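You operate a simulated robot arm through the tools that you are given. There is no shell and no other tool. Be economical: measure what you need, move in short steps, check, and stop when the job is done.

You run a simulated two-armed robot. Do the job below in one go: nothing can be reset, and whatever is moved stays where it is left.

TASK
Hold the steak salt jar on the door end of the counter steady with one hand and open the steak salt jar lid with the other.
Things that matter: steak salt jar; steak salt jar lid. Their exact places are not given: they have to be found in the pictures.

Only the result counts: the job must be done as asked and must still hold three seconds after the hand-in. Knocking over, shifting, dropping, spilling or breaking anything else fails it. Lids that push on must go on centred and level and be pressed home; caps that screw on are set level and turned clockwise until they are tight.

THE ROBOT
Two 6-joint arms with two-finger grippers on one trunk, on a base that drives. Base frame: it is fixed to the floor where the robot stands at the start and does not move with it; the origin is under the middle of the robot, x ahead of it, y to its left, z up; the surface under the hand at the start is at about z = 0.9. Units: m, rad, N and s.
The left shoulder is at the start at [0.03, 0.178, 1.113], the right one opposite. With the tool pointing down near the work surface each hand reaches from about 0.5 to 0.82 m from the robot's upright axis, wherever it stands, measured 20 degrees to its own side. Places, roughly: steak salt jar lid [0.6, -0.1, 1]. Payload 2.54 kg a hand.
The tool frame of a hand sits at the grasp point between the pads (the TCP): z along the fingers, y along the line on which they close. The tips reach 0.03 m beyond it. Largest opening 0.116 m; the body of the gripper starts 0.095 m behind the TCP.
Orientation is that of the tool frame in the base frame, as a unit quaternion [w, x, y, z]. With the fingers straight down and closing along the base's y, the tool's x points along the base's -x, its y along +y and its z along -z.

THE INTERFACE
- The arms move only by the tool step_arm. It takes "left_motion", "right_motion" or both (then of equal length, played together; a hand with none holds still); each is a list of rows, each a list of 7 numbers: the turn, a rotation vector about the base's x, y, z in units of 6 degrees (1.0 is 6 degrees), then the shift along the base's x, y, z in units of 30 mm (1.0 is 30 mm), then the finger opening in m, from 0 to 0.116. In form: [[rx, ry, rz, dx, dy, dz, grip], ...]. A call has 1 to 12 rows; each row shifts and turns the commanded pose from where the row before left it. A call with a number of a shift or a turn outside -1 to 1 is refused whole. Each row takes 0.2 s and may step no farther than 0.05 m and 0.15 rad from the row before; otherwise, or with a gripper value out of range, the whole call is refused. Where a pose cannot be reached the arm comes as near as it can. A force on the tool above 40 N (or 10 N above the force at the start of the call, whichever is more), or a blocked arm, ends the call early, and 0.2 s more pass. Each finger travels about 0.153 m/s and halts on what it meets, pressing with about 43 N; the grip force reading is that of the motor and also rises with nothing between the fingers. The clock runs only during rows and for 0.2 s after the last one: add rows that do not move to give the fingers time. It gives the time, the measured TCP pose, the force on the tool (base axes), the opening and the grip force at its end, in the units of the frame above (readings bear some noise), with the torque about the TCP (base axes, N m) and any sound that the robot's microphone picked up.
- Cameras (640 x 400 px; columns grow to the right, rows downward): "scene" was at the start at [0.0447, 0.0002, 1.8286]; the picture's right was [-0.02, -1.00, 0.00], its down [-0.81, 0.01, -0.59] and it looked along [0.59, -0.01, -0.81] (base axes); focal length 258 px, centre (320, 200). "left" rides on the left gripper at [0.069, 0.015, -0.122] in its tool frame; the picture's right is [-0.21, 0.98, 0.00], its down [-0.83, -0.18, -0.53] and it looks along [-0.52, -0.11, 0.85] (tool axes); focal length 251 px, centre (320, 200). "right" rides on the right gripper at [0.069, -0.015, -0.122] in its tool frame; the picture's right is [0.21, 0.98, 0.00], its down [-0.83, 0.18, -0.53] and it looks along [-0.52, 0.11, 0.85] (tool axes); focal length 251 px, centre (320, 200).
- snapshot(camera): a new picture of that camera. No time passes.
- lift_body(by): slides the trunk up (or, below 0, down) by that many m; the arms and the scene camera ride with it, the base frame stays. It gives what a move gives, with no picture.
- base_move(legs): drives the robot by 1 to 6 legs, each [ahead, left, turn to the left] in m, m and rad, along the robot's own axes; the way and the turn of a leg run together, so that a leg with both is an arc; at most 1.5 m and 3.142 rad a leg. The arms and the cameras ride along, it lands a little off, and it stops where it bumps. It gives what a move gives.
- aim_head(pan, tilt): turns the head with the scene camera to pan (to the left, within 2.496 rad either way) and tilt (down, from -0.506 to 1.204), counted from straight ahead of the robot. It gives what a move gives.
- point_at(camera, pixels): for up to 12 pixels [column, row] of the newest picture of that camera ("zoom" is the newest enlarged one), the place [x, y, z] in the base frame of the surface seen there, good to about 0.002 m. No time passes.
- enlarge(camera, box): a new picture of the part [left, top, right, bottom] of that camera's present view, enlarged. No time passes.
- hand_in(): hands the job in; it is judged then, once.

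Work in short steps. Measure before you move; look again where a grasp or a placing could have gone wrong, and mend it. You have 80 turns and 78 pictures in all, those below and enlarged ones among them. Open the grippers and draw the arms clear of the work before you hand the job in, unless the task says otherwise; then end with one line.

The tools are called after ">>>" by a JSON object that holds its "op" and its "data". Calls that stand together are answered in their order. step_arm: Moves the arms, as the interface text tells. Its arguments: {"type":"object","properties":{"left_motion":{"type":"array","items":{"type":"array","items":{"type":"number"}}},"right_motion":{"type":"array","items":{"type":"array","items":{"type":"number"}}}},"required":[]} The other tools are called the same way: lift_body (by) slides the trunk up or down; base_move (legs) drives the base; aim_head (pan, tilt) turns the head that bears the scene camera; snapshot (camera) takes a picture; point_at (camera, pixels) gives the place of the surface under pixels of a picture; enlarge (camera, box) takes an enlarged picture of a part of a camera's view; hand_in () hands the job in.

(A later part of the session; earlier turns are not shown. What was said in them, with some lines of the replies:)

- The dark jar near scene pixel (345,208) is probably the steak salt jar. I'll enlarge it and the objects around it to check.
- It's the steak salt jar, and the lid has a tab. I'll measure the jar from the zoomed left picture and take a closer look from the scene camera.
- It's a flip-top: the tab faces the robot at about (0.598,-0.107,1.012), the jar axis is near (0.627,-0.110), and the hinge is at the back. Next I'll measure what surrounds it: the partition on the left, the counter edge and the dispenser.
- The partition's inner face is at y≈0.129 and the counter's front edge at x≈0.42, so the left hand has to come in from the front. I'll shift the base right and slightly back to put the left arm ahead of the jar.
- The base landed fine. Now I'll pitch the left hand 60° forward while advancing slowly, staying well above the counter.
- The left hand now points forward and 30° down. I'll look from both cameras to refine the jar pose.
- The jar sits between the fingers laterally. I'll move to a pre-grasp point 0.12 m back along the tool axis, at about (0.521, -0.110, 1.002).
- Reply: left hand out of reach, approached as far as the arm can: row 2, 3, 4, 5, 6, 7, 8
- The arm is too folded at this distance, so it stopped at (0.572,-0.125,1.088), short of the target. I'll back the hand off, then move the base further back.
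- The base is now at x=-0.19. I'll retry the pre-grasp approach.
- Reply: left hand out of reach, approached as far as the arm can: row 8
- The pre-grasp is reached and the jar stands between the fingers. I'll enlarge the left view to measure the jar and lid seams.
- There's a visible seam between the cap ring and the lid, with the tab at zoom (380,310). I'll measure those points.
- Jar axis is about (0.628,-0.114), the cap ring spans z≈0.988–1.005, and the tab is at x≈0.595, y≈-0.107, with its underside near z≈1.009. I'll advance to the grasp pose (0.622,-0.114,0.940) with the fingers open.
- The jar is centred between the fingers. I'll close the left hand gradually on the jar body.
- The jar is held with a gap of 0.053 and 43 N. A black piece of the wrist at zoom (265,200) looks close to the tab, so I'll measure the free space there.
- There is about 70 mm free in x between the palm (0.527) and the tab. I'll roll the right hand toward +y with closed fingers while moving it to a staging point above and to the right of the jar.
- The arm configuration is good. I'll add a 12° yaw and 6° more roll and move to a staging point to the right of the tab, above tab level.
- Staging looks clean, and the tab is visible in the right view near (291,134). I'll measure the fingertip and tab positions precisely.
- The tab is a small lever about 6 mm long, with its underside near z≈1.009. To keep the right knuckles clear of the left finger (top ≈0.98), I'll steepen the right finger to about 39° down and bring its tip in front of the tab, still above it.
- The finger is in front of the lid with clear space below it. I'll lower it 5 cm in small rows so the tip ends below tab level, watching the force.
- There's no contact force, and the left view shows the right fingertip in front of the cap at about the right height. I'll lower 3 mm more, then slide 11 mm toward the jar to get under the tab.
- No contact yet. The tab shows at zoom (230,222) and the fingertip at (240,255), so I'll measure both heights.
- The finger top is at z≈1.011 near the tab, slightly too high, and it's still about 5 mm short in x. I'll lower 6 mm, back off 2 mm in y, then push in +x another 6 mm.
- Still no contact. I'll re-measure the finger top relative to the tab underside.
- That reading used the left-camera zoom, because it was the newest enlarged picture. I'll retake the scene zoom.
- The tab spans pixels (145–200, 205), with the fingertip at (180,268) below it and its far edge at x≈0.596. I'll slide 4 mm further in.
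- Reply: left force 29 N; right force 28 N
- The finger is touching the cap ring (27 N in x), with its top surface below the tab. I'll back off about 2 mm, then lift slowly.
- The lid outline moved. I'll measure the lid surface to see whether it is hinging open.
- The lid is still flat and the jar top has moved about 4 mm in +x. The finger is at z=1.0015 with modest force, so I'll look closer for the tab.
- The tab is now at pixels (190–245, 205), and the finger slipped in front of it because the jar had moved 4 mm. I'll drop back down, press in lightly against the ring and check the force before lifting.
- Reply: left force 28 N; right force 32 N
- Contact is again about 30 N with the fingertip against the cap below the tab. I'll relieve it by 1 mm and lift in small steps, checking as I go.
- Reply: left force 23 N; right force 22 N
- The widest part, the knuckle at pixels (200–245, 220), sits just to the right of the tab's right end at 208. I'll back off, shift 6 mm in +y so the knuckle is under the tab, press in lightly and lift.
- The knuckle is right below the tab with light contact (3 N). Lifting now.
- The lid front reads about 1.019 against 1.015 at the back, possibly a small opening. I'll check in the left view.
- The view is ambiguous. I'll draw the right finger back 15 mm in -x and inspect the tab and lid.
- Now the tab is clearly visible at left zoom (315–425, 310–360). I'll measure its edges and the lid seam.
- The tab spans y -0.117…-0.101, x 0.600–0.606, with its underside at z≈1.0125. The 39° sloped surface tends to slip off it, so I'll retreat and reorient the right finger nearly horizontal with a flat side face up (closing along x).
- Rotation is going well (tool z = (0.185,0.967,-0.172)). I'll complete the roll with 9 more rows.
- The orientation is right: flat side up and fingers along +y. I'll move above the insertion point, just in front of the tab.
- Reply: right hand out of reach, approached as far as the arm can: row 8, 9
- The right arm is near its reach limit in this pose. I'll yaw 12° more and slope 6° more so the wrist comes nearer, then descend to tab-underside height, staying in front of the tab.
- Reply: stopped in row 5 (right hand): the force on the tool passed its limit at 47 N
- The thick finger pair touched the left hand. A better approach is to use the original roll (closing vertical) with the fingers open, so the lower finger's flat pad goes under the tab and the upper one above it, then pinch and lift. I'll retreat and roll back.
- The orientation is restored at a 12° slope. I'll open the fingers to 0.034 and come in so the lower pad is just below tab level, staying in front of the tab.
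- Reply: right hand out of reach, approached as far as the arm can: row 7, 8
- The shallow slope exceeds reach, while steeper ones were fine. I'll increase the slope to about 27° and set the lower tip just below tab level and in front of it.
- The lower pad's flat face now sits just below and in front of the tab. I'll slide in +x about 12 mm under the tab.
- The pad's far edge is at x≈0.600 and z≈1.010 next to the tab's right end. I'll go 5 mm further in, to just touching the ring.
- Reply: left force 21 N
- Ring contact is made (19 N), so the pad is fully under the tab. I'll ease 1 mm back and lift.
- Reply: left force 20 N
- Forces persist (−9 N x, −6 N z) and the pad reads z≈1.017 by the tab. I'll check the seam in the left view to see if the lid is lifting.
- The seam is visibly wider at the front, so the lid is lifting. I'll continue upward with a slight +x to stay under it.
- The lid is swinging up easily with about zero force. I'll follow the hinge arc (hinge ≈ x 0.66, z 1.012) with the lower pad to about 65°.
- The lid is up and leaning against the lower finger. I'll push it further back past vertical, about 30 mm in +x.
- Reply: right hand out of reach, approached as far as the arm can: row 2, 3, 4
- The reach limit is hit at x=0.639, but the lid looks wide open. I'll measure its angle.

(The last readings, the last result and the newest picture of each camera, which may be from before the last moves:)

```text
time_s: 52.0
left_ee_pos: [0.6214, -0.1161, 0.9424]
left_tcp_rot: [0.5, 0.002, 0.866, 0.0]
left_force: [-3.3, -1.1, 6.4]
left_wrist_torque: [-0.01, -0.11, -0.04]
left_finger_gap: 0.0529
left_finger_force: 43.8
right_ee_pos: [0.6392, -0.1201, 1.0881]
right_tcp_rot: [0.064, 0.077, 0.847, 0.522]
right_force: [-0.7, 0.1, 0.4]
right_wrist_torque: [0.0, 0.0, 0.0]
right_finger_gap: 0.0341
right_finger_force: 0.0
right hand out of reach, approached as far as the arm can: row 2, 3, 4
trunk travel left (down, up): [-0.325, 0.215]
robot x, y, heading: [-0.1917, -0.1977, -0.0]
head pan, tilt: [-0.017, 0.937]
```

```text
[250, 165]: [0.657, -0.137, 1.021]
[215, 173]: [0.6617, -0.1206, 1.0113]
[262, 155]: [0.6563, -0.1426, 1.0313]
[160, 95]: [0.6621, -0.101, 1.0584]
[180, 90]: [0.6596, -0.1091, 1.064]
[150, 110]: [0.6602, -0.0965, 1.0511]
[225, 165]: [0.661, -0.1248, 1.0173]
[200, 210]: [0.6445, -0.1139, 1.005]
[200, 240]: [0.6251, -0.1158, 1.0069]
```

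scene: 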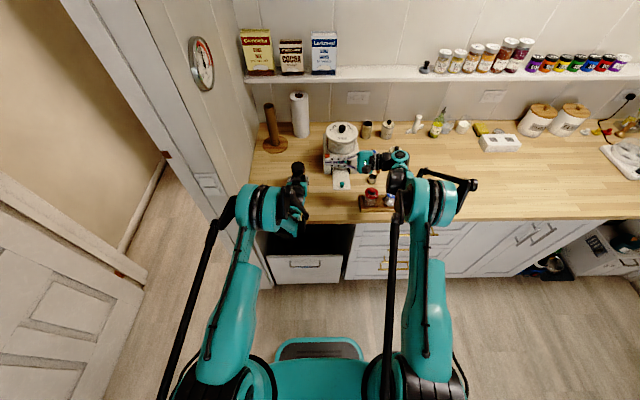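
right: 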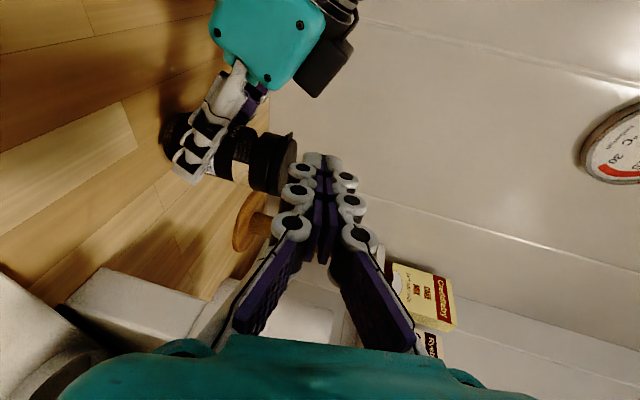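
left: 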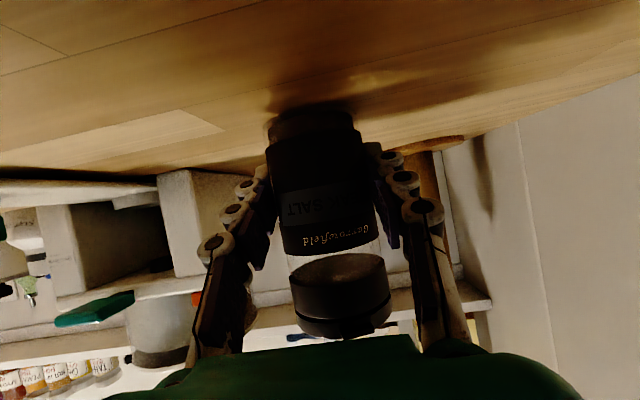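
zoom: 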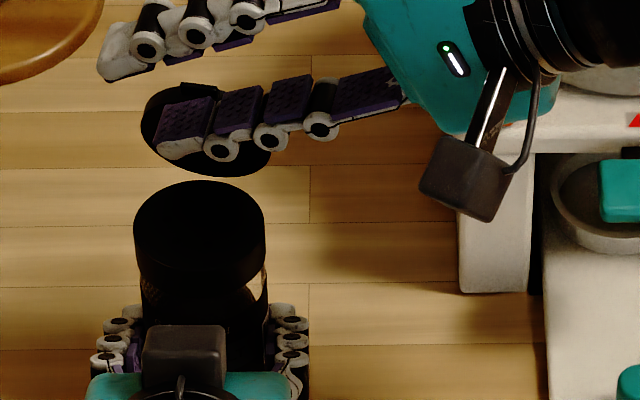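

The lid stands at about 90° (x≈0.66 from z 1.011 to 1.064). I'll yaw the right hand 12° to gain reach and push the lid past vertical.

>>> {"op": "step_arm", "data": {"right_motion": [[0, 0, -1, 0, 0, 0, 0.034], [0, 0, -1, 0, 0, 0, 0.034], [0, 0, -0.5, 0.2, 0, 0, 0.034], [0, 0, 0, 0.3, 0, -0.05, 0.034], [0, 0, 0, 0.3, 0, -0.1, 0.034], [0, 0, 0, 0.3, 0, -0.1, 0.034]]}}

>>> {"op": "enlarge", "data": {"camera": "scene", "box": [285, 145, 335, 185]}}

```text
time_s: 53.4
left_ee_pos: [0.6218, -0.1165, 0.9415]
left_tcp_rot: [0.5, 0.002, 0.866, 0.0]
left_force: [0.3, -0.1, 7.8]
left_wrist_torque: [-0.05, -0.27, 0.0]
left_finger_gap: 0.0527
left_finger_force: 43.3
right_ee_pos: [0.6733, -0.1203, 1.0789]
right_tcp_rot: [0.131, 0.187, 0.829, 0.51]
right_force: [-0.4, 0.3, -0.1]
right_wrist_torque: [-0.01, 0.03, 0.0]
right_finger_gap: 0.034
right_finger_force: 0.1
trunk travel left (down, up): [-0.325, 0.215]
robot x, y, heading: [-0.1886, -0.198, 0.001]
head pan, tilt: [-0.017, 0.937]
```

```text
10.00 times, centred on (310, 165) of scene
```

zoom: 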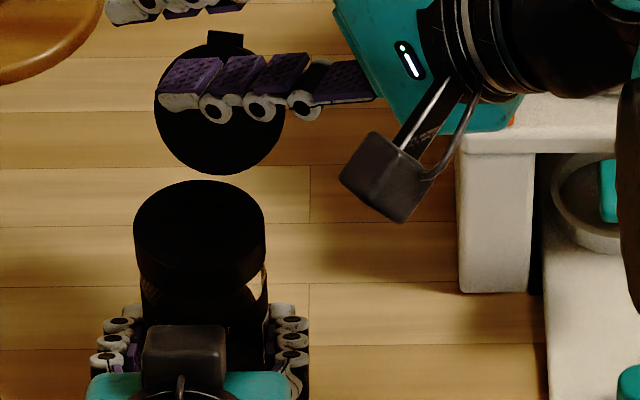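

The lid is now well past vertical, with its tab at (225,38). I'll draw the right hand back (-x first, then up and right).

>>> {"op": "step_arm", "data": {"right_motion": [[0, 0, 0, -0.6, 0, 0, 0.034], [0, 0, 0, -0.6, 0, 0.3, 0.034], [0, 0, 0, -0.3, -0.5, 0.8, 0.034], [0, 0, 0, -0.3, -0.9, 0.6, 0.034], [0, 0, 0, -0.3, -1, 0.5, 0.034], [0, 0, 0, -0.3, -1, 0.5, 0.034], [0, 0, 0, -0.3, -1, 0.5, 0.034]]}}

>>> {"op": "enlarge", "data": {"camera": "scene", "box": [285, 145, 335, 185]}}

>>> {"op": "point_at", "data": {"camera": "zoom", "pixels": [[225, 40], [220, 60], [220, 110], [220, 165], [200, 190], [200, 220], [200, 255]]}}

```text
time_s: 55.0
left_ee_pos: [0.6218, -0.116, 0.9413]
left_tcp_rot: [0.5, 0.002, 0.866, 0.001]
left_force: [-2.0, -0.3, 7.3]
left_wrist_torque: [-0.04, -0.17, 0.01]
left_finger_gap: 0.0527
left_finger_force: 42.9
right_ee_pos: [0.5912, -0.2532, 1.1779]
right_tcp_rot: [0.131, 0.187, 0.83, 0.51]
right_force: [0.4, 0.3, -0.4]
right_wrist_torque: [0.04, -0.01, 0.0]
right_finger_gap: 0.0338
right_finger_force: 0.0
trunk travel left (down, up): [-0.325, 0.215]
robot x, y, heading: [-0.1916, -0.1956, -0.002]
head pan, tilt: [-0.017, 0.937]
```

```text
10.00 times, centred on (310, 165) of scene
```

zoom: 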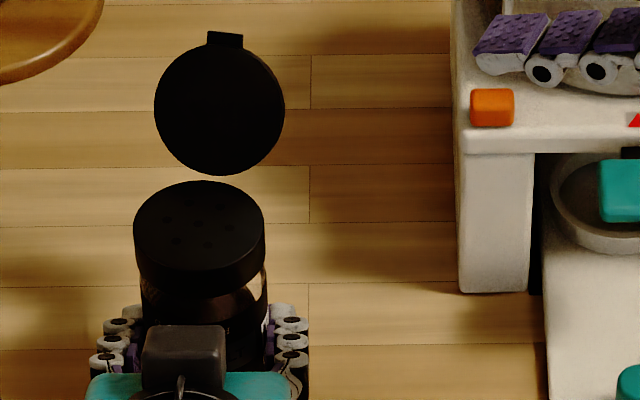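

```text
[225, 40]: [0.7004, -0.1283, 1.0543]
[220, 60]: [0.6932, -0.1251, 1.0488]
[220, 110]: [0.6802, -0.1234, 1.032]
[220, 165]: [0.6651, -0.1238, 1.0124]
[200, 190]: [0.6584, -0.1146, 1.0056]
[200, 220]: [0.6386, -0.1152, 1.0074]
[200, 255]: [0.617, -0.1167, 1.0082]
```

The lid is open about 130° and staying there. The jar is only about 3° tilted in the grip, so I'll release slowly with the left hand to let it settle.

>>> {"op": "step_arm", "data": {"left_motion": [[0, 0, 0, 0, 0, 0, 0.054], [0, 0, 0, 0, 0, 0, 0.056], [0, 0, 0, 0, 0, 0, 0.06], [0, 0, 0, 0, 0, 0, 0.075], [0, 0, 0, 0, 0, 0, 0.09], [0, 0, 0, 0, 0, 0, 0.09]]}}

>>> {"op": "enlarge", "data": {"camera": "scene", "box": [285, 145, 335, 185]}}

```text
time_s: 56.4
left_ee_pos: [0.6219, -0.1152, 0.9414]
left_tcp_rot: [0.5, 0.002, 0.866, 0.001]
left_force: [-0.3, -0.4, 0.3]
left_wrist_torque: [0.0, -0.01, -0.02]
left_finger_gap: 0.0899
left_finger_force: 0.0
right_ee_pos: [0.59, -0.2529, 1.1767]
right_tcp_rot: [0.131, 0.187, 0.83, 0.509]
right_force: [-0.1, 0.2, 0.1]
right_wrist_torque: [-0.02, 0.0, 0.04]
right_finger_gap: 0.034
right_finger_force: 0.0
trunk travel left (down, up): [-0.325, 0.215]
robot x, y, heading: [-0.1898, -0.1941, -0.002]
head pan, tilt: [-0.017, 0.937]
```

```text
10.00 times, centred on (310, 165) of scene
```

zoom: 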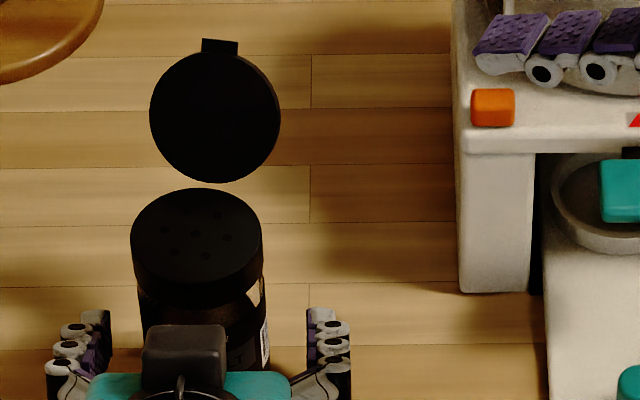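

The jar stands on its own with the lid open. I'll retreat the left hand along its approach line, open the right gripper and move it clear.

>>> {"op": "step_arm", "data": {"left_motion": [[0, 0, 0, -0.39, 0, 0.25, 0.09], [0, 0, 0, -0.39, 0, 0.25, 0.09], [0, 0, 0, -0.39, 0, 0.25, 0.09], [0, 0, 0, -0.39, 0, 0.25, 0.09], [0, 0, 0, -0.39, 0, 0.25, 0.09], [0, 0, 0, -0.39, 0, 0.25, 0.09], [0, 0, 0, -0.39, 0, 0.25, 0.09], [0, 0, 0, -0.3, 0, 0.5, 0.09], [0, 0, 0, -0.2, 0, 0.9, 0.09], [0, 0, 0, -0.2, 0, 0.9, 0.09], [0, 0, 0, 0, 0, 0.9, 0.09], [0, 0, 0, 0, 0, 0.9, 0.09]]}}

>>> {"op": "step_arm", "data": {"right_motion": [[0, 0, 0, -0.5, -0.3, 0.5, 0.05], [0, 0, 0, -0.5, -0.3, 0.5, 0.06], [0, 0, 0, -0.5, -0.3, 0.5, 0.08], [0, 0, 0, -0.5, -0.3, 0.2, 0.09], [0, 0, 0, -0.5, -0.3, 0, 0.09]]}}

>>> {"op": "snapshot", "data": {"camera": "scene"}}

>>> {"op": "enlarge", "data": {"camera": "scene", "box": [270, 140, 350, 205]}}

```text
time_s: 59.0
left_ee_pos: [0.5189, -0.1142, 1.1168]
left_tcp_rot: [0.501, 0.002, 0.866, 0.001]
left_force: [0.3, 0.4, 0.7]
left_wrist_torque: [-0.06, -0.01, -0.02]
left_finger_gap: 0.0898
left_finger_force: 0.2
right_ee_pos: [0.5901, -0.2523, 1.1768]
right_tcp_rot: [0.131, 0.188, 0.829, 0.51]
right_force: [0.1, 0.9, 0.8]
right_wrist_torque: [-0.05, 0.01, -0.05]
right_finger_gap: 0.034
right_finger_force: 0.0
trunk travel left (down, up): [-0.325, 0.215]
robot x, y, heading: [-0.1924, -0.1939, -0.001]
head pan, tilt: [-0.017, 0.937]
```

```text
time_s: 60.2
left_ee_pos: [0.5184, -0.1139, 1.1162]
left_tcp_rot: [0.5, 0.001, 0.866, 0.001]
left_force: [0.5, 0.2, -0.6]
left_wrist_torque: [-0.02, 0.01, 0.02]
left_finger_gap: 0.09
left_finger_force: 0.0
right_ee_pos: [0.5174, -0.2978, 1.2273]
right_tcp_rot: [0.131, 0.187, 0.83, 0.509]
right_force: [-0.6, -0.3, 0.6]
right_wrist_torque: [0.0, -0.03, 0.0]
right_finger_gap: 0.0902
right_finger_force: 0.1
trunk travel left (down, up): [-0.325, 0.215]
robot x, y, heading: [-0.1914, -0.1988, -0.001]
head pan, tilt: [-0.017, 0.937]
```

```text
11 pictures are left
```

scene: 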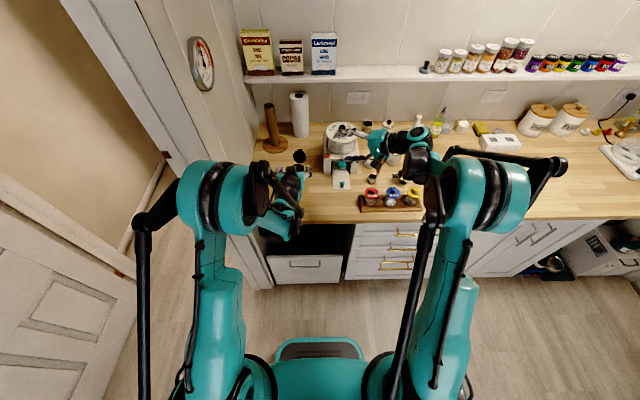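

```text
6.15 times, centred on (310, 172) of scene
```

zoom: 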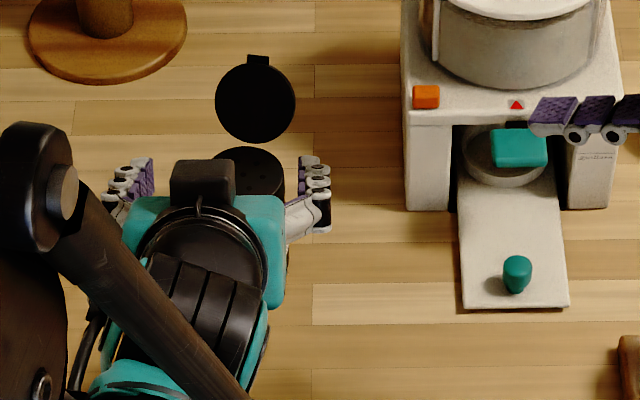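

The jar stands upright with the lid open. I'll back the base 0.15 m so both hands are clear, then take a final look.

>>> {"op": "base_move", "data": {"legs": [[-0.15, 0, 0]]}}

>>> {"op": "enlarge", "data": {"camera": "scene", "box": [260, 110, 400, 210]}}

```text
time_s: 61.5
left_ee_pos: [0.3685, -0.1142, 1.1178]
left_tcp_rot: [0.5, 0.0, 0.866, 0.001]
left_force: [-0.3, 0.1, 1.1]
left_wrist_torque: [0.0, -0.01, -0.02]
left_finger_gap: 0.0901
left_finger_force: 0.0
right_ee_pos: [0.3671, -0.2968, 1.2286]
right_tcp_rot: [0.131, 0.187, 0.83, 0.51]
right_force: [-0.2, -1.1, -0.7]
right_wrist_torque: [-0.04, 0.01, -0.01]
right_finger_gap: 0.0902
right_finger_force: 0.1
trunk travel left (down, up): [-0.325, 0.215]
robot x, y, heading: [-0.3422, -0.1986, 0.005]
head pan, tilt: [-0.017, 0.937]
```

```text
4.00 times, centred on (330, 160) of scene
```

zoom: 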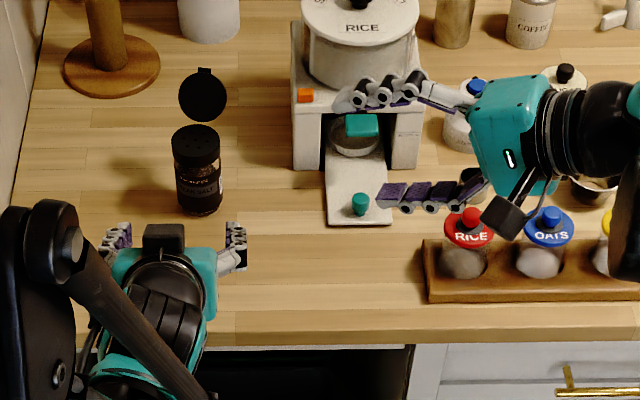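

The jar is upright with its lid wide open, nothing else has been disturbed, and both arms are clear. I'll hand in now.

>>> {"op": "hand_in", "data": {}}

```text
The job is handed in.
```

The steak salt jar was held steady with the left hand while the right hand flipped its lid open, to about 130°; the jar stands upright on the counter, a few millimetres back from where it was, and both arms are clear.
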